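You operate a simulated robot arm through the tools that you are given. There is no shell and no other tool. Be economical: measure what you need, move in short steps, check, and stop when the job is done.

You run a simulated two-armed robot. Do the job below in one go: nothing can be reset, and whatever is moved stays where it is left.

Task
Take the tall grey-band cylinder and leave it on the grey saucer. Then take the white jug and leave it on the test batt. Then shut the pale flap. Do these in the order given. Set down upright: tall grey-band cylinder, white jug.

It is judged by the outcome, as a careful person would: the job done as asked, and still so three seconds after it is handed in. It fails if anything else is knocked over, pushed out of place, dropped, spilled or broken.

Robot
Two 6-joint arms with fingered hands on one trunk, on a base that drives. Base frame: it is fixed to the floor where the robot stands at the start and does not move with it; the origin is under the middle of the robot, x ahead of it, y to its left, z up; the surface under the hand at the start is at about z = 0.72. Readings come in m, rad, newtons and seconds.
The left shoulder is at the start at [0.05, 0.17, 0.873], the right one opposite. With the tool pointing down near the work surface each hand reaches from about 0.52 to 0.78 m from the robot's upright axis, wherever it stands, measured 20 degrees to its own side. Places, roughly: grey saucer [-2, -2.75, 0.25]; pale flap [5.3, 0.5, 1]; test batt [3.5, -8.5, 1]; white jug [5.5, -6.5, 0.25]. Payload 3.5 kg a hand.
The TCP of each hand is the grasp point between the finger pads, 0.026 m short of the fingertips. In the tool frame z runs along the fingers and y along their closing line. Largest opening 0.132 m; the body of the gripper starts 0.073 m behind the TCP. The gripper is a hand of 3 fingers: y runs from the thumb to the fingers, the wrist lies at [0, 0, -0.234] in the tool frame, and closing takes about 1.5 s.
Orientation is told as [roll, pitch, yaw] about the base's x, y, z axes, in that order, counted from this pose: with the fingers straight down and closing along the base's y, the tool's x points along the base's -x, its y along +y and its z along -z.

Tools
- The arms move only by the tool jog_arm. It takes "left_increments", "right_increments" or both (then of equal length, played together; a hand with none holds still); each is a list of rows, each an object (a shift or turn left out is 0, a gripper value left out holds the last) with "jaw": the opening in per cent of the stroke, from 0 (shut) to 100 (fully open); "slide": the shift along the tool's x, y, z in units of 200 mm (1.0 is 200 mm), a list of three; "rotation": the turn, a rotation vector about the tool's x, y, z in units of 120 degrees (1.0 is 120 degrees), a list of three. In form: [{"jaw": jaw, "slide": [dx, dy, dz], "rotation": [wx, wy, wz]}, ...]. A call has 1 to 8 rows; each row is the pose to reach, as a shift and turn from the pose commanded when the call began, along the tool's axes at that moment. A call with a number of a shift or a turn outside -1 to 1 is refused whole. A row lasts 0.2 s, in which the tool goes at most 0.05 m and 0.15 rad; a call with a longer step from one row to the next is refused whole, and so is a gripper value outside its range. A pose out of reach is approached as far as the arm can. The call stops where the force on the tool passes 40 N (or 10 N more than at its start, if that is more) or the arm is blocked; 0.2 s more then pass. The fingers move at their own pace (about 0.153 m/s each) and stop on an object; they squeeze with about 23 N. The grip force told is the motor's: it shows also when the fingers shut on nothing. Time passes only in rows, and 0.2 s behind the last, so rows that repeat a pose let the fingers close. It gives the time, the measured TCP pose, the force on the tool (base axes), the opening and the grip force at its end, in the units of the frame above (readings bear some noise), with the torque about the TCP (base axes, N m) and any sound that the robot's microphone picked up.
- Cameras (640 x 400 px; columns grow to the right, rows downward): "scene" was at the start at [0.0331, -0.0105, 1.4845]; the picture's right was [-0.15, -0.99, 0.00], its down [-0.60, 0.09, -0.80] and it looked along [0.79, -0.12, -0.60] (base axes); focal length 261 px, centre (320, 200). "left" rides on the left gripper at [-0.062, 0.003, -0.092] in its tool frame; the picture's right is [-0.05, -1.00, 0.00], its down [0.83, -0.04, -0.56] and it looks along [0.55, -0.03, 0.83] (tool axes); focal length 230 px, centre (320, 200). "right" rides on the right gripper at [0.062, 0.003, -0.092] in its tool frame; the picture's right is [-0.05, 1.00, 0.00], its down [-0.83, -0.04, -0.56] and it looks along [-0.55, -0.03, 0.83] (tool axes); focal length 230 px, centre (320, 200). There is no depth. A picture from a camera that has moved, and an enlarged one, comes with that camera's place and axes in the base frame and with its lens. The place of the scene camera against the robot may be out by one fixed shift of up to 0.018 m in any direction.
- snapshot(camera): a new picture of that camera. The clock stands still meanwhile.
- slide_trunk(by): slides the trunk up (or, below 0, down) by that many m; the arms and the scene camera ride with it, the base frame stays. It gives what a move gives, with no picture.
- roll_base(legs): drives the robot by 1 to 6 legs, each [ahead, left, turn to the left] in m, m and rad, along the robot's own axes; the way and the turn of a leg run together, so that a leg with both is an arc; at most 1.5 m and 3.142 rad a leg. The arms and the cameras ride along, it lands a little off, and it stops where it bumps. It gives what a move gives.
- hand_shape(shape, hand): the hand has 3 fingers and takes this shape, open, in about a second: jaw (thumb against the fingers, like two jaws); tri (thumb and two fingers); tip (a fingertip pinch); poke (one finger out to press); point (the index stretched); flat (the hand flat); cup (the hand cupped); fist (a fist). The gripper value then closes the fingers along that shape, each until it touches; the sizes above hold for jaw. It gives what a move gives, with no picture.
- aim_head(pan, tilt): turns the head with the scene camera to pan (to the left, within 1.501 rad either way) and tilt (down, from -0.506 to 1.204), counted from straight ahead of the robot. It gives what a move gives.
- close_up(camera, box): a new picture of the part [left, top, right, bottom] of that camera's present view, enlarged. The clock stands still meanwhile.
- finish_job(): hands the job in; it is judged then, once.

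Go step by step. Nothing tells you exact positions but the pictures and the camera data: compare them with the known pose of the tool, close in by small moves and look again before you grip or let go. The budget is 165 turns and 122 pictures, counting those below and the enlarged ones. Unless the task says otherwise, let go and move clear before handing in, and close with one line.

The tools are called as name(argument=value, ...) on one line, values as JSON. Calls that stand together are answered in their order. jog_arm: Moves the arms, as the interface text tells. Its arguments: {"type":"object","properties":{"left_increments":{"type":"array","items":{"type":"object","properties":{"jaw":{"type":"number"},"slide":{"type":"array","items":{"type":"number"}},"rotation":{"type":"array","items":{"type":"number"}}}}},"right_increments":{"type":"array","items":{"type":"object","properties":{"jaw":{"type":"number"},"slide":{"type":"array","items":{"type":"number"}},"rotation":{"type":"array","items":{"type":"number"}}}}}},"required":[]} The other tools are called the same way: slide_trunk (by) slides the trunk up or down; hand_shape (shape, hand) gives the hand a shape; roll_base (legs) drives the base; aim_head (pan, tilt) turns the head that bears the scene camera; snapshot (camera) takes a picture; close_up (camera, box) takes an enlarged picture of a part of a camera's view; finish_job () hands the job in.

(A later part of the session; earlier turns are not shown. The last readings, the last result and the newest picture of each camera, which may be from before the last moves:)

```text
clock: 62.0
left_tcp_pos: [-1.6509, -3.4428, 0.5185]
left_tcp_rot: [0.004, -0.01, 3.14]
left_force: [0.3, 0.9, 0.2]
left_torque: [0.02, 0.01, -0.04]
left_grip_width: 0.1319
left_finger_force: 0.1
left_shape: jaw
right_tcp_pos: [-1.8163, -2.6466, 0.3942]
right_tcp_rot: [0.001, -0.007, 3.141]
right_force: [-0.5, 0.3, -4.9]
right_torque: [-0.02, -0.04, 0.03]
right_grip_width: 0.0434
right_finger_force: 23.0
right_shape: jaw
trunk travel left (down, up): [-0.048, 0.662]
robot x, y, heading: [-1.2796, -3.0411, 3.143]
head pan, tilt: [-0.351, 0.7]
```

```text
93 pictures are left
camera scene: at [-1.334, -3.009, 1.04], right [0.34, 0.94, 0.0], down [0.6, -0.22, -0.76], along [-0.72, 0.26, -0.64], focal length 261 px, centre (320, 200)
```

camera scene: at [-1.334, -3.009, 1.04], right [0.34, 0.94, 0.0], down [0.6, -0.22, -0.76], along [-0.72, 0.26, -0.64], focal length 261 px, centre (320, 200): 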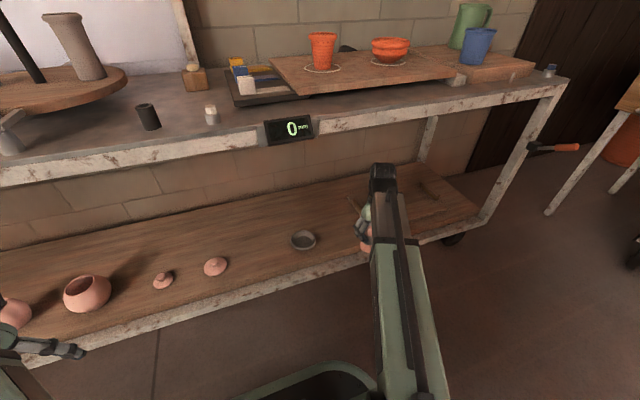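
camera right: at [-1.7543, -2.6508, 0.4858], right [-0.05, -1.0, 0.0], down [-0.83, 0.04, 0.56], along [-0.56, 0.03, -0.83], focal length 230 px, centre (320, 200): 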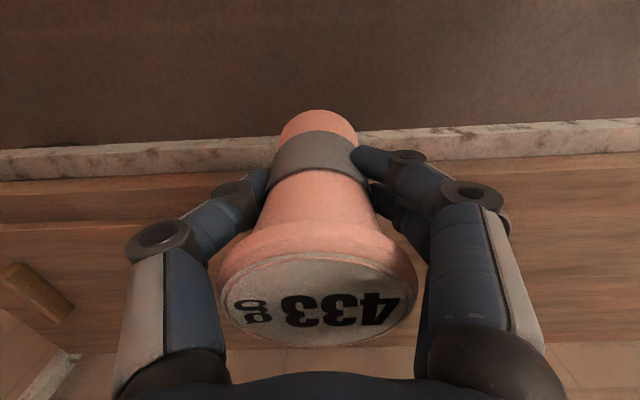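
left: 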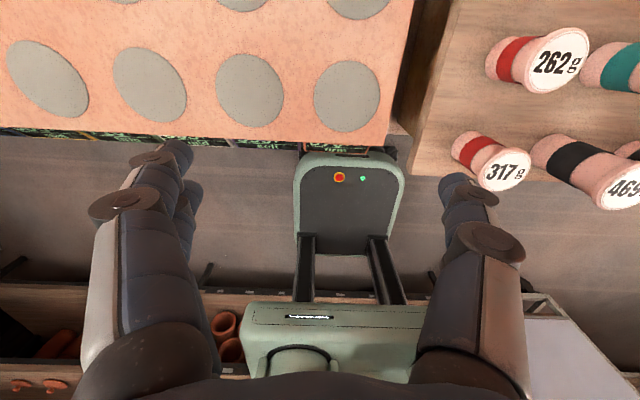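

The saucer is still behind the fingers in the hand view; I slide 0.13 m further.

jog_arm(right_increments=[{"slide": [0, -0.22, 0]}, {"slide": [0, -0.44, 0]}, {"slide": [0, -0.65, 0]}])

snapshot(camera="right")

close_up(camera="scene", box=[180, 180, 420, 330])

```text
clock: 62.8
left_tcp_pos: [-1.651, -3.4419, 0.5174]
left_tcp_rot: [0.004, -0.011, 3.143]
left_force: [0.4, -0.9, 1.2]
left_torque: [0.04, -0.01, 0.03]
left_grip_width: 0.1318
left_finger_force: 0.1
left_shape: jaw
right_tcp_pos: [-1.8201, -2.5158, 0.3936]
right_tcp_rot: [0.0, -0.006, 3.139]
right_force: [0.4, -0.7, -4.2]
right_torque: [0.0, -0.06, 0.0]
right_grip_width: 0.043
right_finger_force: 23.2
right_shape: jaw
trunk travel left (down, up): [-0.048, 0.662]
robot x, y, heading: [-1.2814, -3.0403, 3.145]
head pan, tilt: [-0.351, 0.7]
```

```text
92 pictures are left
camera right: at [-1.757, -2.5189, 0.4858], right [-0.05, -1.0, 0.0], down [-0.83, 0.04, 0.56], along [-0.56, 0.03, -0.83], focal length 230 px, centre (320, 200)
```

right: 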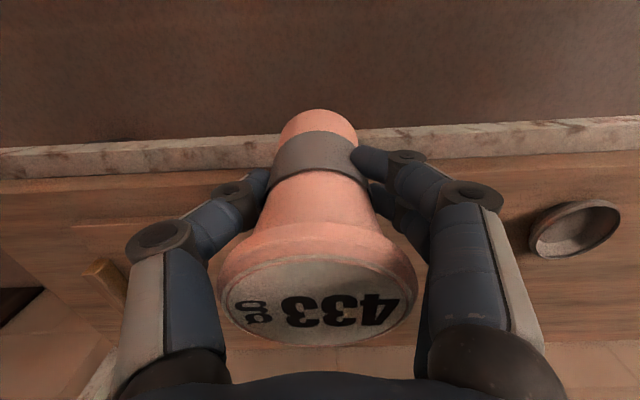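

```text
2.67 times, centred on (300, 255) of scene
camera zoom: at [-1.3341, -3.009, 1.04], right [0.34, 0.94, 0.0], down [0.6, -0.22, -0.76], along [-0.72, 0.26, -0.64], focal length 697 px, centre (373, 53)
```

zoom: 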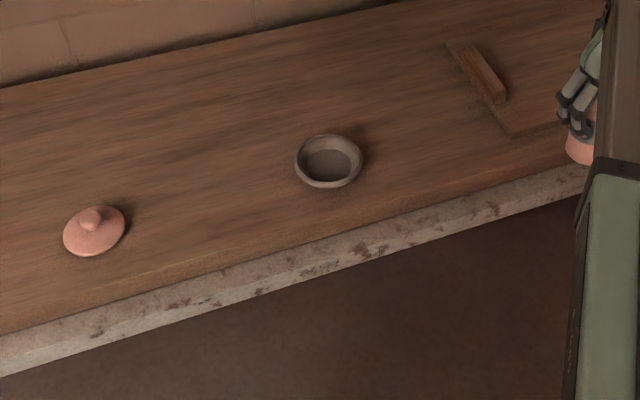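

The saucer is visible now: near (-1.96, -2.83). I pull the hand back for a second line of sight to fix its height and place.

jog_arm(right_increments=[{"slide": [0.22, 0, 0]}, {"slide": [0.44, 0, 0]}, {"slide": [0.66, 0, 0]}, {"slide": [0.66, 0, -0.2]}, {"slide": [0.66, 0, -0.4]}])

snapshot(camera="right")

```text
clock: 64.0
left_tcp_pos: [-1.6508, -3.442, 0.5172]
left_tcp_rot: [0.006, -0.011, 3.14]
left_force: [-0.4, 0.0, 0.1]
left_torque: [-0.02, -0.02, -0.01]
left_grip_width: 0.132
left_finger_force: 0.1
left_shape: jaw
right_tcp_pos: [-1.687, -2.5163, 0.4751]
right_tcp_rot: [0.001, -0.006, 3.142]
right_force: [0.1, 0.1, -3.9]
right_torque: [-0.03, -0.04, 0.02]
right_grip_width: 0.0433
right_finger_force: 22.5
right_shape: jaw
trunk travel left (down, up): [-0.048, 0.662]
robot x, y, heading: [-1.2825, -3.0389, 3.141]
head pan, tilt: [-0.351, 0.7]
```

```text
90 pictures are left
camera right: at [-1.6239, -2.5205, 0.5658], right [-0.05, -1.0, 0.0], down [-0.83, 0.04, 0.56], along [-0.56, 0.03, -0.83], focal length 230 px, centre (320, 200)
```

right: 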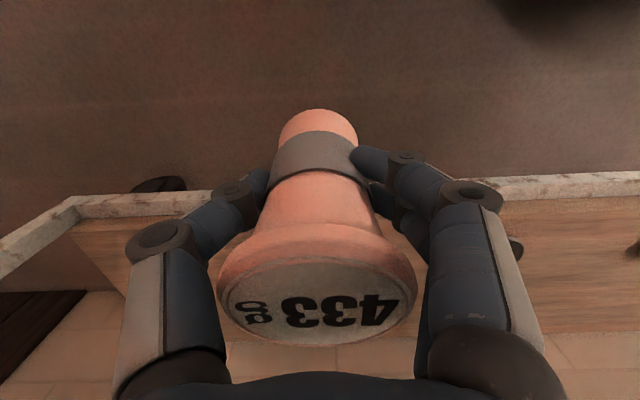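

Only its edge shows; I slide a bit more to see the whole rim from here.

jog_arm(right_increments=[{"slide": [0, -0.22, 0]}, {"slide": [0, -0.44, 0]}, {"slide": [0, -0.6, 0]}])

close_up(camera="right", box=[480, 160, 640, 340])

```text
clock: 64.8
left_tcp_pos: [-1.6515, -3.4421, 0.5191]
left_tcp_rot: [0.005, -0.011, 3.14]
left_force: [-0.3, -0.5, 0.3]
left_torque: [0.01, -0.02, -0.02]
left_grip_width: 0.132
left_finger_force: 0.1
left_shape: jaw
right_tcp_pos: [-1.6851, -2.3957, 0.4737]
right_tcp_rot: [0.001, -0.004, 3.142]
right_force: [0.3, 0.5, -5.3]
right_torque: [0.02, -0.02, -0.02]
right_grip_width: 0.0429
right_finger_force: 23.4
right_shape: jaw
trunk travel left (down, up): [-0.048, 0.662]
robot x, y, heading: [-1.2802, -3.0382, 3.136]
head pan, tilt: [-0.351, 0.7]
```

```text
2.22 times, centred on (560, 250) of right
camera zoom: at [-1.6227, -2.3993, 0.5645], right [-0.05, -1.0, 0.0], down [-0.83, 0.04, 0.56], along [-0.56, 0.03, -0.83], focal length 511 px, centre (-213, 89)
```

zoom: 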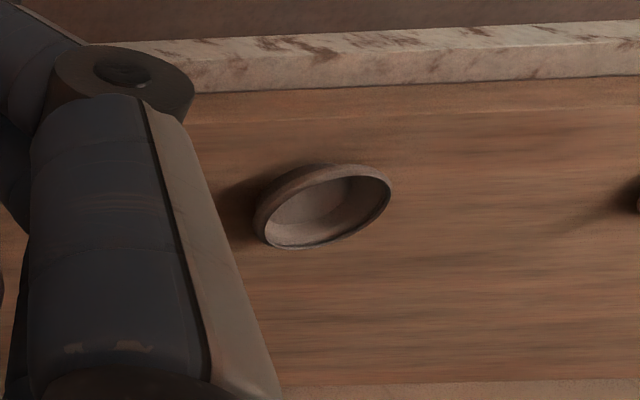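

The view geometry is too one-sided to fix the rim height. I bring the arm back to centre and view the saucer from the other side by shifting the robot left.

jog_arm(right_increments=[{"slide": [0, 0.24, 0]}, {"slide": [0, 0.48, 0]}, {"slide": [0, 0.72, 0]}, {"slide": [0, 0.96, 0]}])

jog_arm(right_increments=[{"slide": [0, 0.24, 0]}, {"slide": [0, 0.48, 0]}, {"slide": [0, 0.72, 0]}, {"slide": [0, 0.96, 0]}])

roll_base(legs=[[0, 0.42, 0]])

close_up(camera="right", box=[0, 160, 160, 340])

```text
clock: 65.8
left_tcp_pos: [-1.6509, -3.4437, 0.518]
left_tcp_rot: [0.003, -0.011, 3.139]
left_force: [-0.4, -0.5, 0.5]
left_torque: [-0.02, 0.0, -0.02]
left_grip_width: 0.132
left_finger_force: 0.1
left_shape: jaw
right_tcp_pos: [-1.6829, -2.5918, 0.4736]
right_tcp_rot: [0.001, -0.007, 3.139]
right_force: [0.4, -0.2, -4.7]
right_torque: [-0.01, -0.06, -0.01]
right_grip_width: 0.043
right_finger_force: 22.8
right_shape: jaw
trunk travel left (down, up): [-0.048, 0.662]
robot x, y, heading: [-1.2837, -3.0459, 3.138]
head pan, tilt: [-0.351, 0.7]
```

```text
clock: 66.8
left_tcp_pos: [-1.6514, -3.4421, 0.5169]
left_tcp_rot: [0.006, -0.011, 3.14]
left_force: [0.2, 0.5, -0.2]
left_torque: [-0.03, -0.05, 0.04]
left_grip_width: 0.1323
left_finger_force: 0.1
left_shape: jaw
right_tcp_pos: [-1.7144, -2.7791, 0.4868]
right_tcp_rot: [0.001, -0.004, 3.139]
right_force: [-0.9, 1.3, -4.5]
right_torque: [-0.01, -0.09, -0.01]
right_grip_width: 0.043
right_finger_force: 23.1
right_shape: jaw
right hand out of reach, approached as far as the arm can: row 3, 4
trunk travel left (down, up): [-0.048, 0.662]
robot x, y, heading: [-1.2845, -3.0397, 3.136]
head pan, tilt: [-0.351, 0.7]
```

```text
clock: 69.4
left_tcp_pos: [-1.65, -3.8545, 0.5178]
left_tcp_rot: [0.003, -0.011, -3.141]
left_force: [0.3, 0.1, 0.8]
left_torque: [0.01, 0.0, -0.04]
left_grip_width: 0.1319
left_finger_force: 0.0
left_shape: jaw
right_tcp_pos: [-1.7162, -3.1918, 0.4867]
right_tcp_rot: [0.001, -0.002, -3.14]
right_force: [-0.4, 0.2, -3.9]
right_torque: [-0.01, -0.03, 0.01]
right_grip_width: 0.0428
right_finger_force: 23.4
right_shape: jaw
trunk travel left (down, up): [-0.048, 0.662]
robot x, y, heading: [-1.2805, -3.4545, -3.14]
head pan, tilt: [-0.351, 0.7]
```

```text
2.22 times, centred on (80, 250) of right
camera zoom: at [-1.6527, -3.1948, 0.5779], right [-0.05, -1.0, 0.0], down [-0.83, 0.04, 0.56], along [-0.56, 0.03, -0.83], focal length 511 px, centre (853, 89)
```

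zoom: 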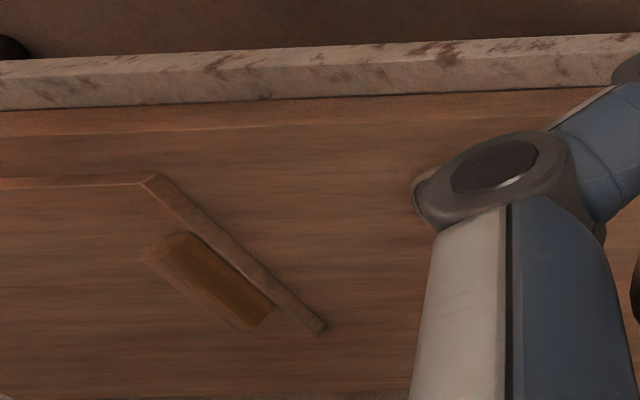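

Just its edge peeks out; 0.1 m more.

roll_base(legs=[[0, 0.1, 0]])

close_up(camera="right", box=[0, 160, 160, 340])

```text
clock: 70.5
left_tcp_pos: [-1.6494, -3.9544, 0.518]
left_tcp_rot: [0.003, -0.011, -3.141]
left_force: [1.0, 0.6, 0.2]
left_torque: [-0.01, 0.01, -0.01]
left_grip_width: 0.1321
left_finger_force: 0.0
left_shape: jaw
right_tcp_pos: [-1.7143, -3.2921, 0.4869]
right_tcp_rot: [-0.001, -0.004, -3.14]
right_force: [-0.5, 0.3, -3.6]
right_torque: [-0.01, -0.08, -0.03]
right_grip_width: 0.043
right_finger_force: 23.3
right_shape: jaw
trunk travel left (down, up): [-0.048, 0.662]
robot x, y, heading: [-1.282, -3.5533, -3.141]
head pan, tilt: [-0.351, 0.7]
```

```text
2.22 times, centred on (80, 250) of right
camera zoom: at [-1.6525, -3.2946, 0.5779], right [-0.05, -1.0, 0.0], down [-0.83, 0.04, 0.56], along [-0.56, 0.03, -0.83], focal length 511 px, centre (853, 89)
```

zoom: 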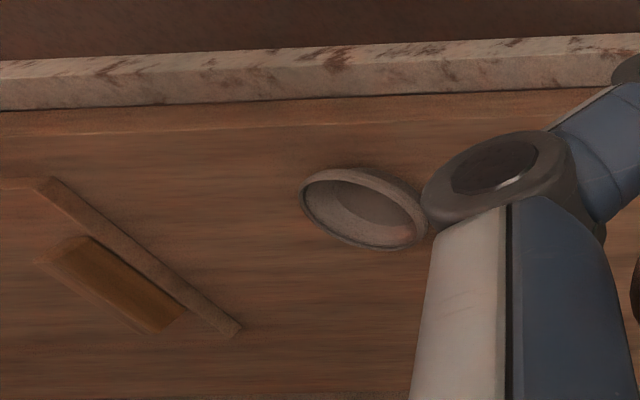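

Triangulated from both sides: saucer centre (-1.971, -2.838), rim z≈0.261. I drive back right, lower the hand to entry height and check.

roll_base(legs=[[0, -0.455, 0]])

jog_arm(right_increments=[{"slide": [0, 0, 0.2]}, {"slide": [0, 0, 0.4]}, {"slide": [0, 0, 0.575]}])

```text
clock: 73.3
left_tcp_pos: [-1.6484, -3.5018, 0.5197]
left_tcp_rot: [0.004, -0.011, -3.137]
left_force: [-0.2, -0.9, 0.1]
left_torque: [-0.02, 0.0, -0.01]
left_grip_width: 0.1317
left_finger_force: 0.1
left_shape: jaw
right_tcp_pos: [-1.7175, -2.838, 0.4869]
right_tcp_rot: [-0.002, -0.005, -3.136]
right_force: [0.0, -0.5, -4.4]
right_torque: [-0.01, -0.08, 0.0]
right_grip_width: 0.0428
right_finger_force: 23.2
right_shape: jaw
trunk travel left (down, up): [-0.048, 0.662]
robot x, y, heading: [-1.2794, -3.0961, -3.135]
head pan, tilt: [-0.351, 0.7]
```

```text
clock: 74.1
left_tcp_pos: [-1.6493, -3.5023, 0.5193]
left_tcp_rot: [0.004, -0.011, -3.137]
left_force: [0.1, -0.7, -0.5]
left_torque: [0.03, 0.01, 0.0]
left_grip_width: 0.1319
left_finger_force: 0.0
left_shape: jaw
right_tcp_pos: [-1.7448, -2.8324, 0.3745]
right_tcp_rot: [0.001, -0.001, -3.137]
right_force: [0.3, 1.0, -4.3]
right_torque: [0.0, -0.03, 0.02]
right_grip_width: 0.043
right_finger_force: 23.0
right_shape: jaw
right hand out of reach, approached as far as the arm can: row 1, 2, 3
trunk travel left (down, up): [-0.048, 0.662]
robot x, y, heading: [-1.2813, -3.0999, -3.134]
head pan, tilt: [-0.351, 0.7]
```

At entry height. I reach in 0.2 m and check the pose.

jog_arm(right_increments=[{"slide": [-0.2, 0.02, 0]}, {"slide": [-0.4, 0.02, 0]}, {"slide": [-0.6, 0.03, 0]}, {"slide": [-0.8, 0.03, 0]}, {"slide": [-1.0, 0.03, 0]}])

snapshot(camera="scene")

snapshot(camera="right")

```text
clock: 75.3
left_tcp_pos: [-1.6503, -3.5017, 0.5184]
left_tcp_rot: [0.004, -0.01, -3.137]
left_force: [-0.1, -1.0, -0.3]
left_torque: [-0.06, -0.01, 0.0]
left_grip_width: 0.1321
left_finger_force: 0.0
left_shape: jaw
right_tcp_pos: [-1.9434, -2.8403, 0.3747]
right_tcp_rot: [0.0, -0.004, -3.136]
right_force: [0.0, -0.2, -4.5]
right_torque: [0.04, -0.03, -0.02]
right_grip_width: 0.0429
right_finger_force: 22.7
right_shape: jaw
trunk travel left (down, up): [-0.048, 0.662]
robot x, y, heading: [-1.2812, -3.0948, -3.137]
head pan, tilt: [-0.351, 0.7]
```

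```text
86 pictures are left
camera scene: at [-1.3353, -3.0658, 1.04], right [0.34, 0.94, 0.0], down [0.61, -0.22, -0.76], along [-0.72, 0.26, -0.64], focal length 261 px, centre (320, 200)
```

scene: 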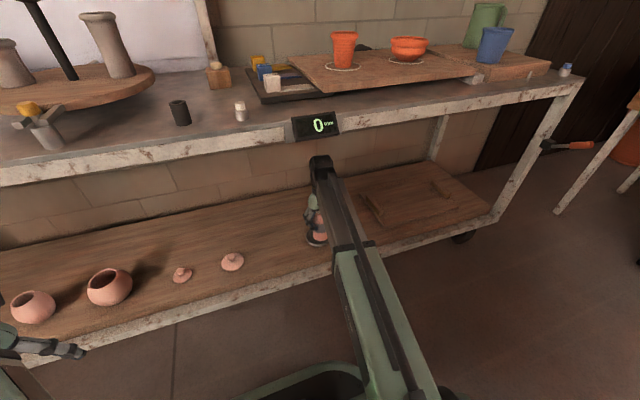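

```text
85 pictures are left
camera right: at [-1.8812, -2.8428, 0.4671], right [-0.05, -1.0, 0.0], down [-0.83, 0.04, 0.56], along [-0.56, 0.03, -0.83], focal length 230 px, centre (320, 200)
```

right: 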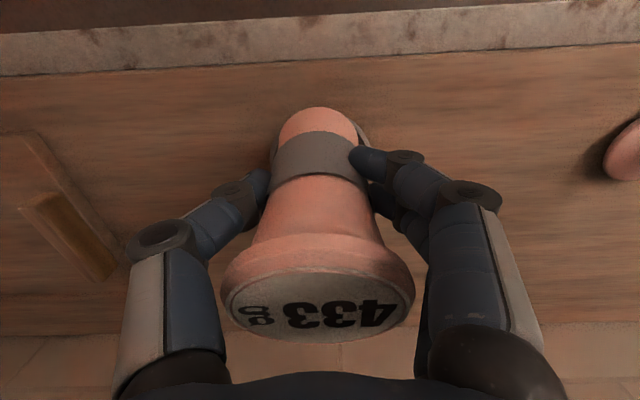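

The saucer rim peeks out evenly either side of the cylinder; the cylinder has crept a few mm down in the grip. I move the last 28 mm in and lower part way.

jog_arm(right_increments=[{"slide": [-0.14, -0.012, 0]}, {"slide": [-0.14, -0.012, 0.05]}, {"slide": [-0.14, -0.012, 0.1]}])

close_up(camera="right", box=[200, 60, 440, 210])

close_up(camera="scene", box=[270, 140, 390, 270])

```text
clock: 76.1
left_tcp_pos: [-1.6495, -3.5009, 0.5188]
left_tcp_rot: [0.004, -0.011, -3.136]
left_force: [0.1, 1.1, 0.0]
left_torque: [0.03, -0.03, -0.04]
left_grip_width: 0.132
left_finger_force: 0.1
left_shape: jaw
right_tcp_pos: [-1.9708, -2.8365, 0.3571]
right_tcp_rot: [0.001, -0.003, -3.137]
right_force: [1.1, -0.2, -4.6]
right_torque: [0.02, -0.06, 0.01]
right_grip_width: 0.0429
right_finger_force: 23.0
right_shape: jaw
trunk travel left (down, up): [-0.048, 0.662]
robot x, y, heading: [-1.2828, -3.099, -3.134]
head pan, tilt: [-0.351, 0.7]
```

```text
2.67 times, centred on (320, 135) of right
camera zoom: at [-1.9083, -2.8402, 0.4472], right [-0.05, -1.0, 0.0], down [-0.83, 0.04, 0.56], along [-0.56, 0.03, -0.83], focal length 614 px, centre (320, 373)
```

zoom: 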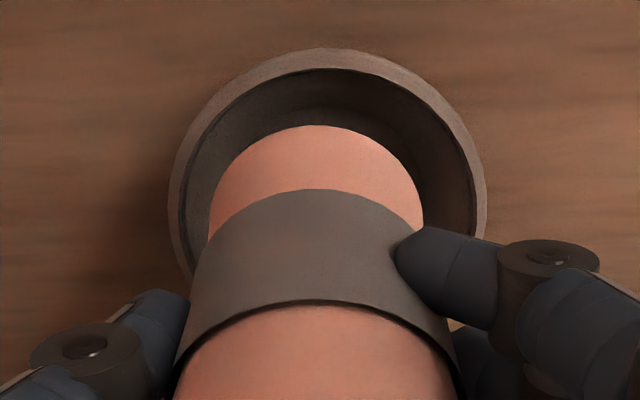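

```text
3.08 times, centred on (330, 205) of scene
camera zoom: at [-1.3353, -3.0659, 1.04], right [0.34, 0.94, 0.0], down [0.61, -0.22, -0.76], along [-0.72, 0.26, -0.64], focal length 804 px, centre (289, 185)
```

zoom: 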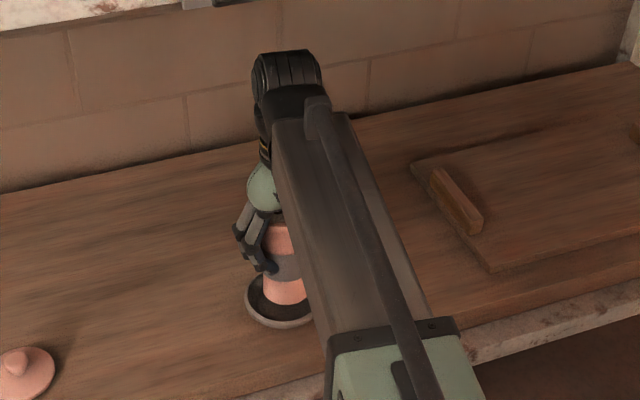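

Fore-aft matches; sideways the cylinder is about 4 mm off, which I correct while lowering in small steps.

jog_arm(right_increments=[{"slide": [0, 0.02, 0]}, {"slide": [0, 0.02, 0.025]}, {"slide": [0, 0.02, 0.05]}, {"slide": [0, 0.02, 0.07]}])

close_up(camera="right", box=[200, 60, 440, 210])

```text
clock: 77.1
left_tcp_pos: [-1.6495, -3.5022, 0.5188]
left_tcp_rot: [0.005, -0.011, -3.137]
left_force: [0.1, 0.2, -1.4]
left_torque: [-0.01, 0.0, 0.02]
left_grip_width: 0.1319
left_finger_force: 0.0
left_shape: jaw
right_tcp_pos: [-1.9721, -2.8401, 0.3428]
right_tcp_rot: [0.002, -0.005, -3.138]
right_force: [4.8, 0.1, 7.3]
right_torque: [-0.02, 0.0, -0.02]
right_grip_width: 0.0433
right_finger_force: 22.7
right_shape: jaw
trunk travel left (down, up): [-0.048, 0.662]
robot x, y, heading: [-1.2829, -3.0986, -3.132]
head pan, tilt: [-0.351, 0.7]
```

```text
2.67 times, centred on (320, 135) of right
camera zoom: at [-1.9089, -2.8437, 0.4338], right [-0.05, -1.0, 0.0], down [-0.83, 0.04, 0.56], along [-0.56, 0.03, -0.83], focal length 614 px, centre (320, 373)
```

zoom: 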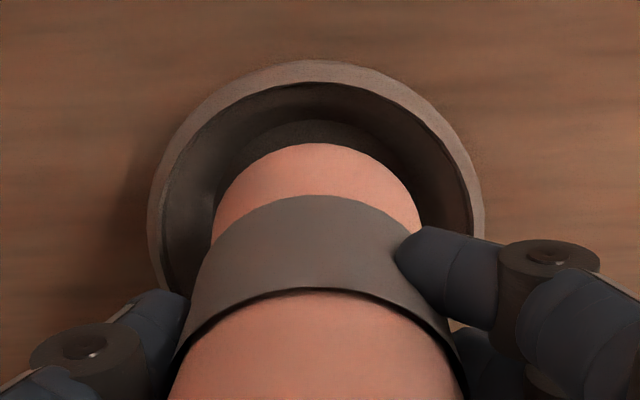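

Light contact with a sideways push (+x), so the base rides on the far wall. I raise 4 mm, shift 4 mm back and lower again.

jog_arm(right_increments=[{"slide": [0, 0, -0.02]}, {"slide": [0.02, 0, -0.02]}, {"slide": [0.02, 0, 0]}, {"slide": [0.02, 0, 0.01]}])

close_up(camera="right", box=[200, 60, 440, 210])

```text
clock: 78.1
left_tcp_pos: [-1.6484, -3.5012, 0.5186]
left_tcp_rot: [0.002, -0.011, -3.136]
left_force: [-0.5, 0.2, 0.0]
left_torque: [-0.01, -0.03, 0.04]
left_grip_width: 0.1321
left_finger_force: 0.1
left_shape: jaw
right_tcp_pos: [-1.9679, -2.8405, 0.341]
right_tcp_rot: [0.0, -0.006, -3.137]
right_force: [5.0, 0.2, 12.0]
right_torque: [-0.04, 0.07, -0.03]
right_grip_width: 0.0433
right_finger_force: 23.0
right_shape: jaw
trunk travel left (down, up): [-0.048, 0.662]
robot x, y, heading: [-1.2827, -3.098, -3.138]
head pan, tilt: [-0.351, 0.7]
```

```text
2.67 times, centred on (320, 135) of right
camera zoom: at [-1.9048, -2.8436, 0.4317], right [-0.05, -1.0, 0.0], down [-0.83, 0.04, 0.56], along [-0.56, 0.03, -0.83], focal length 614 px, centre (320, 373)
```

zoom: 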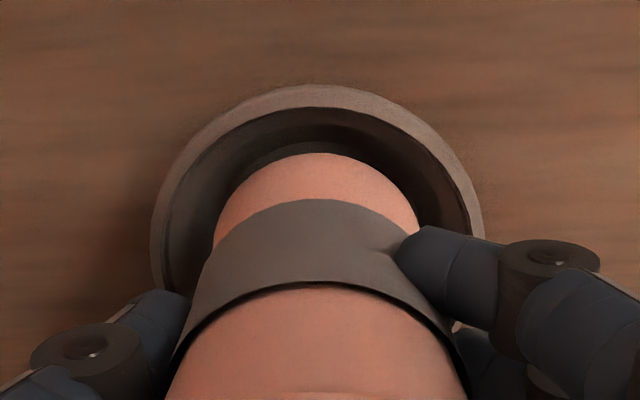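

The base seems still held by the dish wall and the cylinder pivoting slightly. I lift clear 15 mm and assess its tilt and offset free of contact.

jog_arm(right_increments=[{"slide": [0, 0, -0.04]}, {"slide": [0, 0, -0.09]}])

snapshot(camera="right")

close_up(camera="scene", box=[270, 170, 370, 260])

```text
clock: 78.7
left_tcp_pos: [-1.6504, -3.5024, 0.5181]
left_tcp_rot: [0.005, -0.01, -3.136]
left_force: [0.1, -0.1, 0.0]
left_torque: [-0.01, 0.0, -0.02]
left_grip_width: 0.1318
left_finger_force: 0.0
left_shape: jaw
right_tcp_pos: [-1.9672, -2.8395, 0.3562]
right_tcp_rot: [-0.001, -0.004, -3.135]
right_force: [-0.6, 0.2, -3.9]
right_torque: [-0.02, -0.03, 0.0]
right_grip_width: 0.0434
right_finger_force: 22.7
right_shape: jaw
trunk travel left (down, up): [-0.048, 0.662]
robot x, y, heading: [-1.2812, -3.096, -3.141]
head pan, tilt: [-0.351, 0.7]
```

```text
80 pictures are left
camera right: at [-1.905, -2.843, 0.4479], right [-0.05, -1.0, 0.0], down [-0.83, 0.04, 0.56], along [-0.56, 0.03, -0.83], focal length 230 px, centre (320, 200)
```

right: 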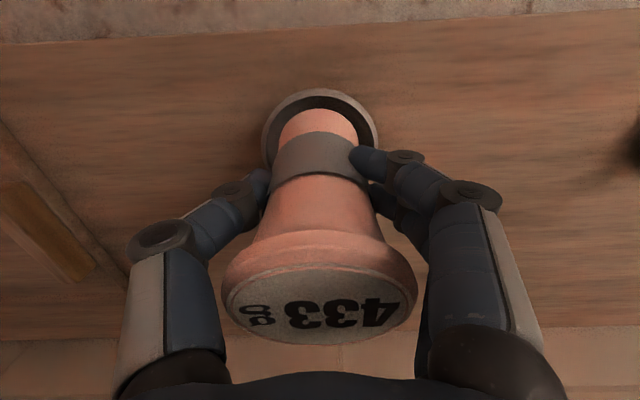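

```text
4.44 times, centred on (320, 215) of scene
camera zoom: at [-1.3355, -3.0658, 1.0398], right [0.34, 0.94, 0.0], down [0.61, -0.22, -0.76], along [-0.72, 0.26, -0.64], focal length 1162 px, centre (320, 133)
```

zoom: 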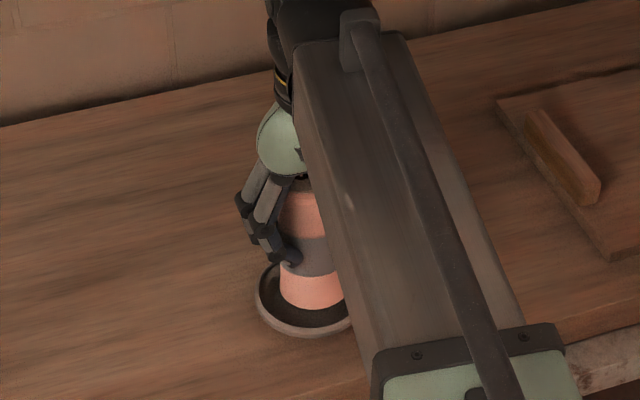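

I measure the cap face to judge the tilt.

close_up(camera="right", box=[200, 210, 440, 360])

```text
2.67 times, centred on (320, 285) of right
camera zoom: at [-1.905, -2.843, 0.4479], right [-0.05, -1.0, 0.0], down [-0.83, 0.04, 0.56], along [-0.56, 0.03, -0.83], focal length 614 px, centre (320, -27)
```

zoom: 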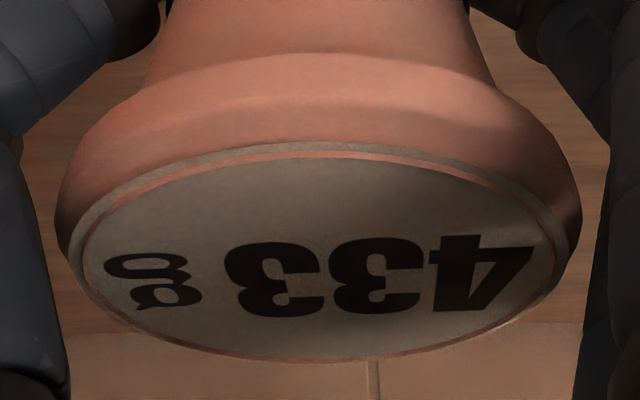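

The cap face shows the cylinder has leaned about 7° forward in the grip. I counter-tilt the hand by 7° so it stands upright, then re-check.

jog_arm(right_increments=[{"slide": [0, 0, -0.03], "rotation": [0, -0.03, 0]}, {"slide": [0, 0, -0.03], "rotation": [0, -0.058, 0]}])

snapshot(camera="right")

close_up(camera="right", box=[200, 60, 440, 210])

```text
clock: 79.3
left_tcp_pos: [-1.6499, -3.5013, 0.5177]
left_tcp_rot: [0.003, -0.01, -3.136]
left_force: [-0.8, -0.5, -0.1]
left_torque: [-0.01, -0.01, -0.02]
left_grip_width: 0.1318
left_finger_force: 0.0
left_shape: jaw
right_tcp_pos: [-1.967, -2.8411, 0.363]
right_tcp_rot: [0.001, -0.127, -3.139]
right_force: [-0.3, 0.8, -5.0]
right_torque: [-0.05, -0.06, 0.0]
right_grip_width: 0.0434
right_finger_force: 23.1
right_shape: jaw
trunk travel left (down, up): [-0.048, 0.662]
robot x, y, heading: [-1.2846, -3.0959, -3.134]
head pan, tilt: [-0.351, 0.7]
```

```text
77 pictures are left
camera right: at [-1.8942, -2.8434, 0.4461], right [-0.05, -1.0, 0.01], down [-0.75, 0.04, 0.66], along [-0.65, 0.03, -0.76], focal length 230 px, centre (320, 200)
```

right: 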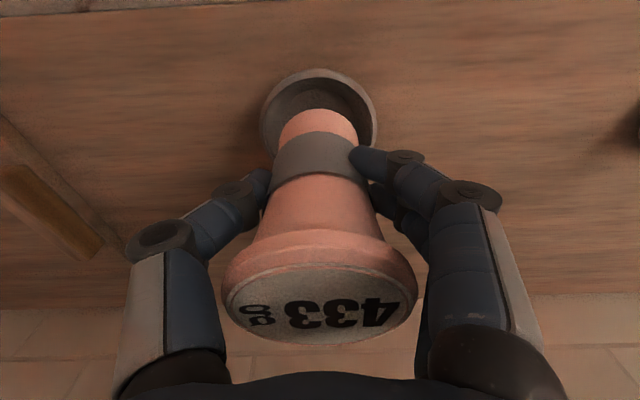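

```text
2.67 times, centred on (320, 135) of right
camera zoom: at [-1.8942, -2.8434, 0.4461], right [-0.05, -1.0, 0.01], down [-0.75, 0.04, 0.66], along [-0.65, 0.03, -0.76], focal length 614 px, centre (320, 373)
```

zoom: 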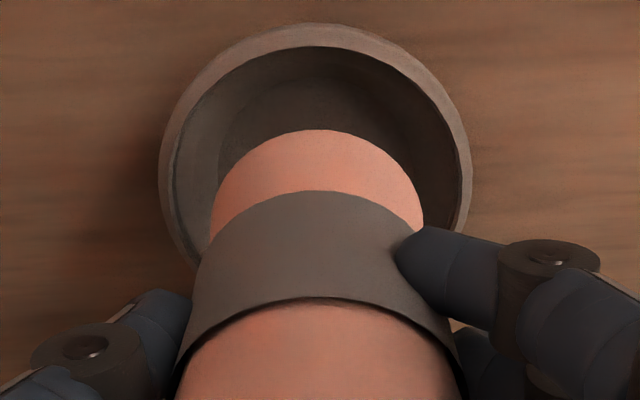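

Now the cap reads upright, with base centre ≈(-1.983) against saucer ≈(-1.981). I lower vertically with a 2 mm back correction.

jog_arm(right_increments=[{"slide": [0.016, 0, 0.05]}, {"slide": [0.0226, 0, 0.098]}, {"slide": [0.026, 0, 0.123]}])

close_up(camera="right", box=[200, 60, 440, 210])

```text
clock: 80.1
left_tcp_pos: [-1.6484, -3.5024, 0.5194]
left_tcp_rot: [0.005, -0.012, -3.136]
left_force: [1.0, -0.7, -0.6]
left_torque: [-0.04, 0.01, -0.02]
left_grip_width: 0.1317
left_finger_force: 0.2
left_shape: jaw
right_tcp_pos: [-1.9651, -2.8409, 0.3417]
right_tcp_rot: [0.0, -0.13, -3.137]
right_force: [0.3, 0.7, 9.3]
right_torque: [0.04, -0.02, -0.05]
right_grip_width: 0.0434
right_finger_force: 23.8
right_shape: jaw
trunk travel left (down, up): [-0.048, 0.662]
robot x, y, heading: [-1.2832, -3.099, -3.139]
head pan, tilt: [-0.351, 0.7]
```

```text
2.67 times, centred on (320, 135) of right
camera zoom: at [-1.8926, -2.8444, 0.4232], right [-0.05, -1.0, 0.01], down [-0.75, 0.04, 0.66], along [-0.66, 0.03, -0.75], focal length 614 px, centre (320, 373)
```

zoom: 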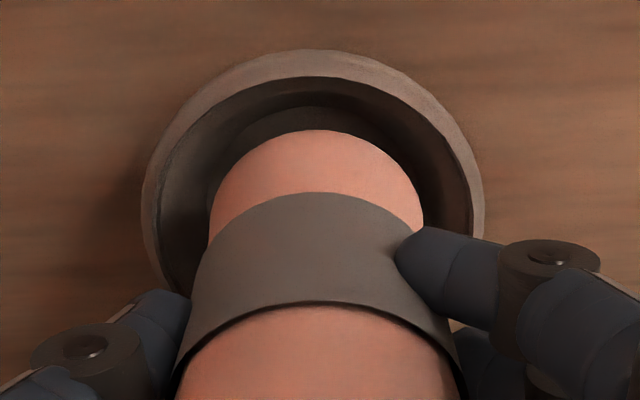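

Contact is now purely vertical (≈13 N), base flat inside the dish. I open the fingers.

jog_arm(right_increments=[{"jaw": 40}, {"jaw": 70}, {"jaw": 90}, {"jaw": 90}, {"jaw": 90}])

snapshot(camera="right")

```text
clock: 81.3
left_tcp_pos: [-1.6494, -3.5015, 0.518]
left_tcp_rot: [0.004, -0.01, -3.136]
left_force: [0.6, 0.6, -0.6]
left_torque: [0.0, 0.01, 0.01]
left_grip_width: 0.1317
left_finger_force: 0.0
left_shape: jaw
right_tcp_pos: [-1.9651, -2.842, 0.3384]
right_tcp_rot: [0.001, -0.126, -3.136]
right_force: [-0.6, 0.0, 0.0]
right_torque: [0.0, 0.04, 0.03]
right_grip_width: 0.1184
right_finger_force: 0.0
right_shape: jaw
trunk travel left (down, up): [-0.048, 0.662]
robot x, y, heading: [-1.2827, -3.0958, -3.134]
head pan, tilt: [-0.351, 0.7]
```

```text
74 pictures are left
camera right: at [-1.8925, -2.8444, 0.4215], right [-0.05, -1.0, 0.01], down [-0.75, 0.04, 0.65], along [-0.65, 0.03, -0.76], focal length 230 px, centre (320, 200)
```

right: 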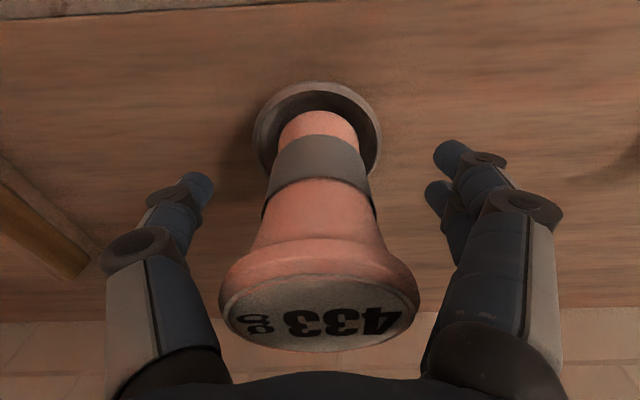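

The cylinder stands upright in the saucer. I withdraw the hand straight back towards the robot.

jog_arm(right_increments=[{"slide": [0.1, 0, -0.013], "jaw": 100}, {"slide": [0.3, 0, -0.038]}, {"slide": [0.5, 0, -0.064]}, {"slide": [0.7, 0, -0.09]}, {"slide": [0.9, 0, -0.115]}, {"slide": [0.98, 0, -0.125]}])

snapshot(camera="right")

```text
clock: 82.7
left_tcp_pos: [-1.6481, -3.5022, 0.5177]
left_tcp_rot: [0.003, -0.011, -3.137]
left_force: [-0.2, -0.5, 0.4]
left_torque: [0.04, -0.01, 0.01]
left_grip_width: 0.1318
left_finger_force: 0.1
left_shape: jaw
right_tcp_pos: [-1.776, -2.8375, 0.3389]
right_tcp_rot: [-0.001, -0.125, -3.14]
right_force: [-0.8, -0.1, -1.0]
right_torque: [-0.02, 0.02, -0.03]
right_grip_width: 0.1317
right_finger_force: 0.1
right_shape: jaw
right hand out of reach, approached as far as the arm can: row 6
trunk travel left (down, up): [-0.048, 0.662]
robot x, y, heading: [-1.2823, -3.0985, -3.141]
head pan, tilt: [-0.351, 0.7]
```

```text
73 pictures are left
camera right: at [-1.703, -2.8405, 0.422], right [-0.05, -1.0, 0.01], down [-0.75, 0.04, 0.65], along [-0.65, 0.03, -0.76], focal length 230 px, centre (320, 200)
```

right: 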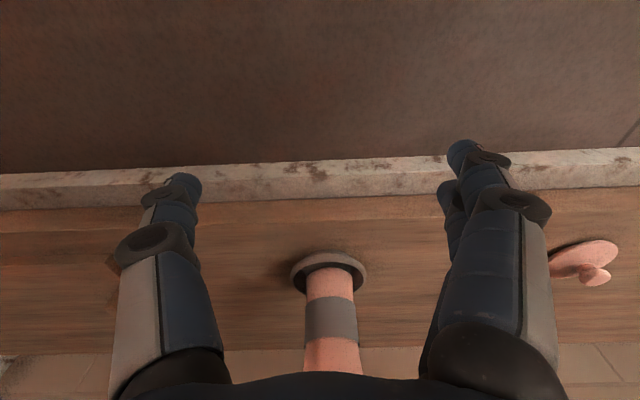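

First placement done. I back off a little (green table is behind), raise the trunk, level the hand, and return along the same path.

roll_base(legs=[[-0.12, 0, 0]])

slide_trunk(by=0.4)

jog_arm(right_increments=[{"rotation": [0, 0.03, 0], "slide": [0, 0, -0.2]}, {"rotation": [0, 0.06, 0], "slide": [0, 0, -0.4]}, {"rotation": [0, 0.06, 0], "slide": [0, 0, -0.6]}, {"rotation": [0, 0.06, 0], "slide": [0, 0, -0.8]}])

aim_head(pan=-0.3, tilt=0.75)

snapshot(camera="scene")

```text
clock: 83.9
left_tcp_pos: [-1.5303, -3.5005, 0.5187]
left_tcp_rot: [0.003, -0.011, -3.137]
left_force: [-0.4, 0.8, -0.2]
left_torque: [0.03, 0.01, -0.01]
left_grip_width: 0.1318
left_finger_force: 0.0
left_shape: jaw
right_tcp_pos: [-1.6569, -2.8365, 0.3383]
right_tcp_rot: [0.0, -0.126, -3.138]
right_force: [0.7, -0.1, 0.7]
right_torque: [0.0, 0.0, -0.01]
right_grip_width: 0.1317
right_finger_force: 0.0
right_shape: jaw
trunk travel left (down, up): [-0.048, 0.662]
robot x, y, heading: [-1.1638, -3.0937, -3.136]
head pan, tilt: [-0.351, 0.7]
```

```text
clock: 87.7
left_tcp_pos: [-1.53, -3.5008, 0.9175]
left_tcp_rot: [0.004, -0.01, -3.137]
left_force: [0.2, 0.7, -1.1]
left_torque: [0.03, -0.01, -0.01]
left_grip_width: 0.1314
left_finger_force: 0.1
left_shape: jaw
right_tcp_pos: [-1.657, -2.8367, 0.7385]
right_tcp_rot: [0.0, -0.126, -3.138]
right_force: [0.4, 0.6, 0.1]
right_torque: [0.01, -0.03, 0.0]
right_grip_width: 0.1319
right_finger_force: 0.1
right_shape: jaw
trunk travel left (down, up): [-0.448, 0.262]
robot x, y, heading: [-1.1612, -3.0989, -3.134]
head pan, tilt: [-0.351, 0.7]
```

```text
clock: 88.7
left_tcp_pos: [-1.5303, -3.5011, 0.9179]
left_tcp_rot: [0.004, -0.011, -3.139]
left_force: [0.5, 0.4, 0.3]
left_torque: [0.01, 0.01, -0.02]
left_grip_width: 0.1318
left_finger_force: 0.1
left_shape: jaw
right_tcp_pos: [-1.6383, -2.8364, 0.8982]
right_tcp_rot: [0.0, 0.001, -3.138]
right_force: [-0.3, -0.6, 0.0]
right_torque: [0.01, -0.01, 0.04]
right_grip_width: 0.1319
right_finger_force: 0.0
right_shape: jaw
trunk travel left (down, up): [-0.448, 0.262]
robot x, y, heading: [-1.1595, -3.0992, -3.134]
head pan, tilt: [-0.351, 0.7]
```

```text
clock: 89.4
left_tcp_pos: [-1.5299, -3.5013, 0.9182]
left_tcp_rot: [0.003, -0.01, -3.136]
left_force: [0.2, -1.7, 0.1]
left_torque: [-0.02, 0.0, -0.01]
left_grip_width: 0.1319
left_finger_force: 0.0
left_shape: jaw
right_tcp_pos: [-1.6376, -2.8366, 0.8971]
right_tcp_rot: [0.0, 0.001, -3.139]
right_force: [1.1, 0.3, 0.1]
right_torque: [-0.01, 0.02, 0.01]
right_grip_width: 0.1319
right_finger_force: 0.2
right_shape: jaw
trunk travel left (down, up): [-0.448, 0.262]
robot x, y, heading: [-1.1572, -3.0991, -3.137]
head pan, tilt: [-0.3, 0.75]
```

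```text
72 pictures are left
camera scene: at [-1.2149, -3.0701, 1.4358], right [0.29, 0.96, 0.0], down [0.65, -0.2, -0.73], along [-0.7, 0.21, -0.68], focal length 261 px, centre (320, 200)
```

scene: 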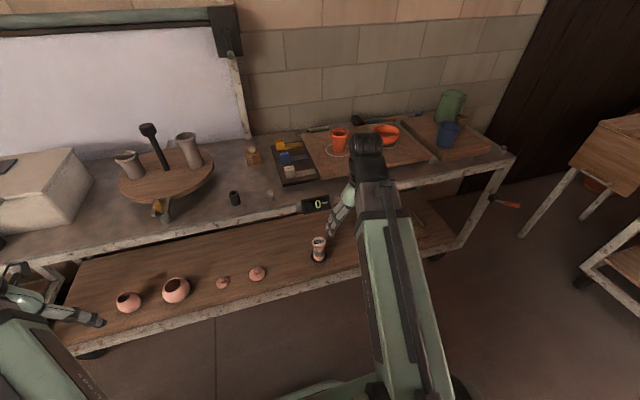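

The cylinder stands in its saucer. I drive right along the cart, back into the gap, then turn to look towards +x.

roll_base(legs=[[0.0, -0.85, 0], [-0.6, 0.0, 0]])

aim_head(pan=1.4, tilt=0.2)

snapshot(camera="scene")

```text
clock: 96.8
left_tcp_pos: [-0.9509, -2.6556, 0.92]
left_tcp_rot: [0.003, -0.011, -3.139]
left_force: [-0.1, 0.6, 0.7]
left_torque: [0.02, 0.01, -0.02]
left_grip_width: 0.1317
left_finger_force: 0.0
left_shape: jaw
right_tcp_pos: [-1.0588, -1.9908, 0.8976]
right_tcp_rot: [-0.001, 0.001, -3.138]
right_force: [1.0, 0.0, -0.1]
right_torque: [-0.04, 0.0, -0.04]
right_grip_width: 0.1318
right_finger_force: 0.1
right_shape: jaw
trunk travel left (down, up): [-0.448, 0.262]
robot x, y, heading: [-0.5831, -2.2544, -3.138]
head pan, tilt: [-0.3, 0.75]
```

```text
clock: 98.5
left_tcp_pos: [-0.9517, -2.6554, 0.9177]
left_tcp_rot: [0.003, -0.01, -3.136]
left_force: [0.9, 0.5, 0.1]
left_torque: [-0.02, 0.02, 0.05]
left_grip_width: 0.132
left_finger_force: 0.0
left_shape: jaw
right_tcp_pos: [-1.0586, -1.9895, 0.898]
right_tcp_rot: [0.001, -0.001, -3.139]
right_force: [-0.3, 1.2, 0.2]
right_torque: [0.01, -0.01, 0.02]
right_grip_width: 0.1321
right_finger_force: 0.1
right_shape: jaw
trunk travel left (down, up): [-0.448, 0.262]
robot x, y, heading: [-0.5859, -2.2521, -3.14]
head pan, tilt: [1.4, 0.201]
```

```text
71 pictures are left
camera scene: at [-0.5727, -2.3405, 1.4854], right [-0.99, 0.17, 0.0], down [0.03, 0.2, -0.98], along [-0.16, -0.97, -0.2], focal length 261 px, centre (320, 200)
```

scene: 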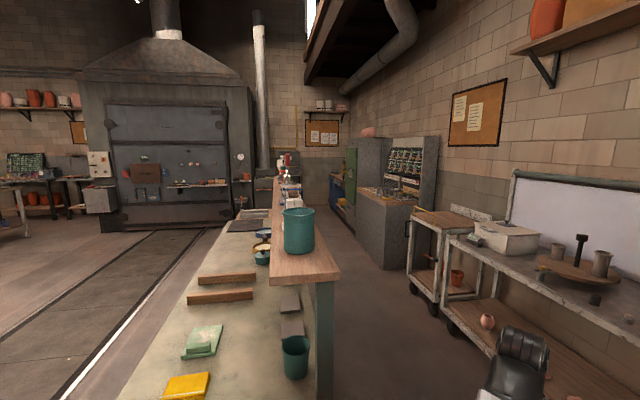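

I back into the main aisle and turn left to face −y.

roll_base(legs=[[-0.6, -0.2, 0], [0, 0, 1.7]])

aim_head(pan=0.7, tilt=0.25)

snapshot(camera="scene")

```text
clock: 106.2
left_tcp_pos: [0.4734, -2.3641, 0.9197]
left_tcp_rot: [0.003, -0.012, -1.444]
left_force: [0.0, -0.3, -0.3]
left_torque: [0.0, 0.01, 0.03]
left_grip_width: 0.1318
left_finger_force: 0.0
left_shape: jaw
right_tcp_pos: [-0.1716, -2.5521, 0.8968]
right_tcp_rot: [-0.001, 0.001, -1.444]
right_force: [0.0, -0.5, 0.2]
right_torque: [0.02, 0.0, 0.01]
right_grip_width: 0.1319
right_finger_force: 0.1
right_shape: jaw
trunk travel left (down, up): [-0.448, 0.262]
robot x, y, heading: [0.0283, -2.0507, -1.446]
head pan, tilt: [1.4, 0.201]
```

```text
clock: 107.2
left_tcp_pos: [0.4739, -2.3634, 0.918]
left_tcp_rot: [0.003, -0.008, -1.444]
left_force: [0.6, -0.4, 0.1]
left_torque: [0.02, -0.02, 0.0]
left_grip_width: 0.1319
left_finger_force: 0.0
left_shape: jaw
right_tcp_pos: [-0.1714, -2.5524, 0.8971]
right_tcp_rot: [0.0, 0.0, -1.445]
right_force: [0.1, -0.2, 0.3]
right_torque: [0.03, 0.01, 0.02]
right_grip_width: 0.1318
right_finger_force: 0.1
right_shape: jaw
trunk travel left (down, up): [-0.448, 0.262]
robot x, y, heading: [0.0282, -2.0527, -1.439]
head pan, tilt: [0.7, 0.25]
```

```text
70 pictures are left
camera scene: at [0.079, -2.0701, 1.4808], right [-0.68, -0.74, 0.0], down [-0.18, 0.17, -0.97], along [0.71, -0.66, -0.25], focal length 261 px, centre (320, 200)
```

scene: 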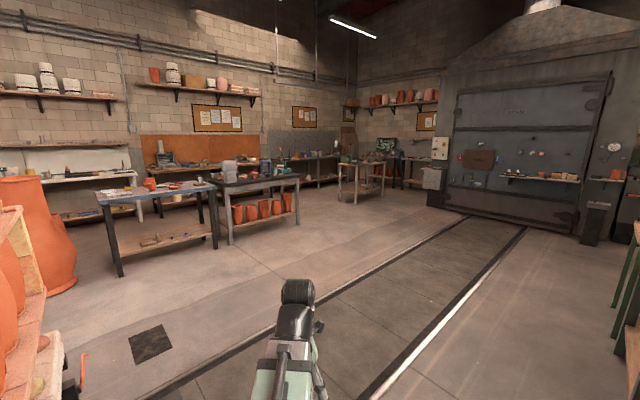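

Open floor lies to the east. I zoom in towards the jug (bearing about −39°) and the batt (about −62°).

close_up(camera="scene", box=[270, 90, 470, 220])

```text
3.08 times, centred on (370, 155) of scene
camera zoom: at [0.079, -2.0701, 1.4808], right [-0.68, -0.74, 0.0], down [-0.18, 0.17, -0.97], along [0.71, -0.66, -0.25], focal length 804 px, centre (166, 338)
```

zoom: 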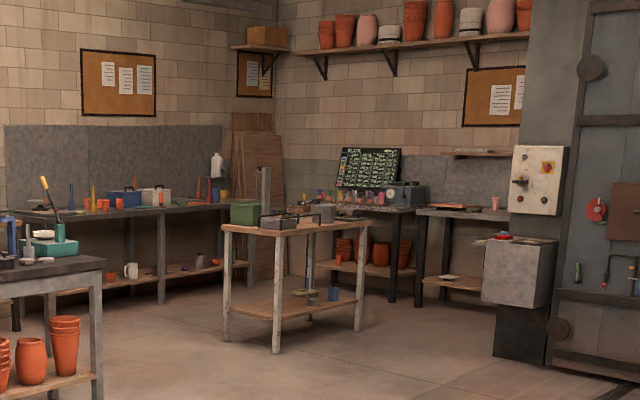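

The white jug shows on the lower shelf of the east-wall bench near (5.47, -6.65). I drive diagonally across the open floor towards the corridor at y≈-5.4.

roll_base(legs=[[0.9, 0.35, 0], [0, 0, 0.58], [1.5, 0, 0], [1.5, 0, 0]])

aim_head(pan=0.3, tilt=0.3)

snapshot(camera="scene")

```text
clock: 127.8
left_tcp_pos: [2.9115, -5.2509, 0.9186]
left_tcp_rot: [0.004, -0.01, -0.901]
left_force: [0.6, -0.2, -1.2]
left_torque: [0.03, 0.03, 0.01]
left_grip_width: 0.1319
left_finger_force: 0.1
left_shape: jaw
right_tcp_pos: [2.4555, -5.7453, 0.8972]
right_tcp_rot: [0.001, 0.0, -0.902]
right_force: [0.1, -0.3, 0.5]
right_torque: [-0.01, -0.01, 0.02]
right_grip_width: 0.132
right_finger_force: 0.0
right_shape: jaw
trunk travel left (down, up): [-0.448, 0.262]
robot x, y, heading: [2.3673, -5.2114, -0.903]
head pan, tilt: [0.7, 0.25]
```

```text
clock: 128.7
left_tcp_pos: [2.9117, -5.2512, 0.9184]
left_tcp_rot: [0.004, -0.011, -0.903]
left_force: [-0.1, -0.5, -0.7]
left_torque: [0.0, -0.03, 0.02]
left_grip_width: 0.1321
left_finger_force: 0.0
left_shape: jaw
right_tcp_pos: [2.4553, -5.7465, 0.8967]
right_tcp_rot: [0.001, -0.001, -0.902]
right_force: [0.2, 0.0, 0.3]
right_torque: [0.0, -0.02, -0.01]
right_grip_width: 0.132
right_finger_force: 0.1
right_shape: jaw
trunk travel left (down, up): [-0.448, 0.262]
robot x, y, heading: [2.3664, -5.2109, -0.907]
head pan, tilt: [0.3, 0.3]
```

```text
68 pictures are left
camera scene: at [2.406, -5.2306, 1.4761], right [-0.57, -0.82, 0.0], down [-0.24, 0.17, -0.96], along [0.79, -0.54, -0.3], focal length 261 px, centre (320, 200)
```

scene: 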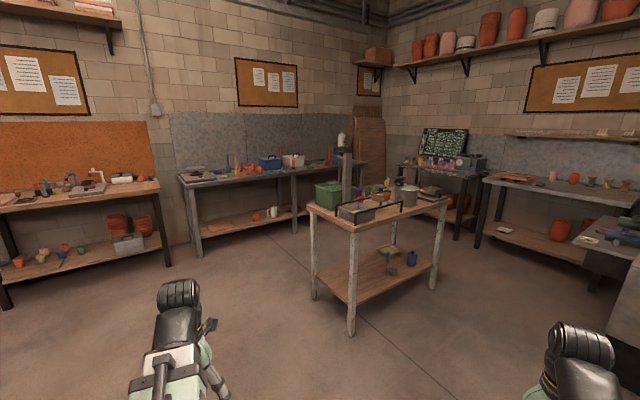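

The jug is on the lower shelf of the middle bench. I zoom on it and on the right-hand benches for the test batt.

close_up(camera="scene", box=[170, 130, 380, 260])

close_up(camera="scene", box=[390, 120, 640, 280])

```text
3.05 times, centred on (275, 195) of scene
camera zoom: at [2.406, -5.2306, 1.4761], right [-0.57, -0.82, 0.0], down [-0.24, 0.17, -0.96], along [0.79, -0.54, -0.3], focal length 797 px, centre (457, 215)
```

zoom: 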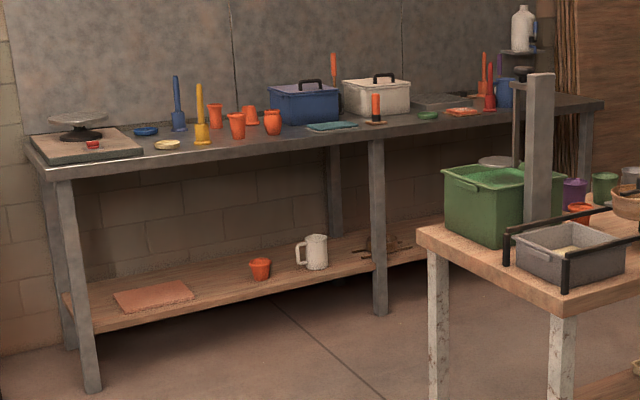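

```text
2.50 times, centred on (515, 200) of scene
camera zoom: at [2.406, -5.2306, 1.4761], right [-0.57, -0.82, 0.0], down [-0.24, 0.17, -0.96], along [0.79, -0.54, -0.3], focal length 654 px, centre (-168, 200)
```

zoom: 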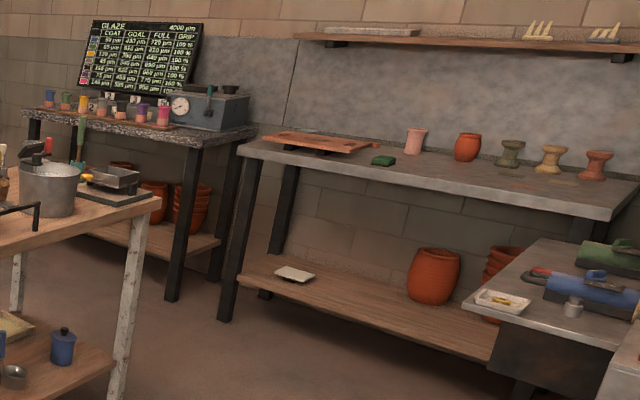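

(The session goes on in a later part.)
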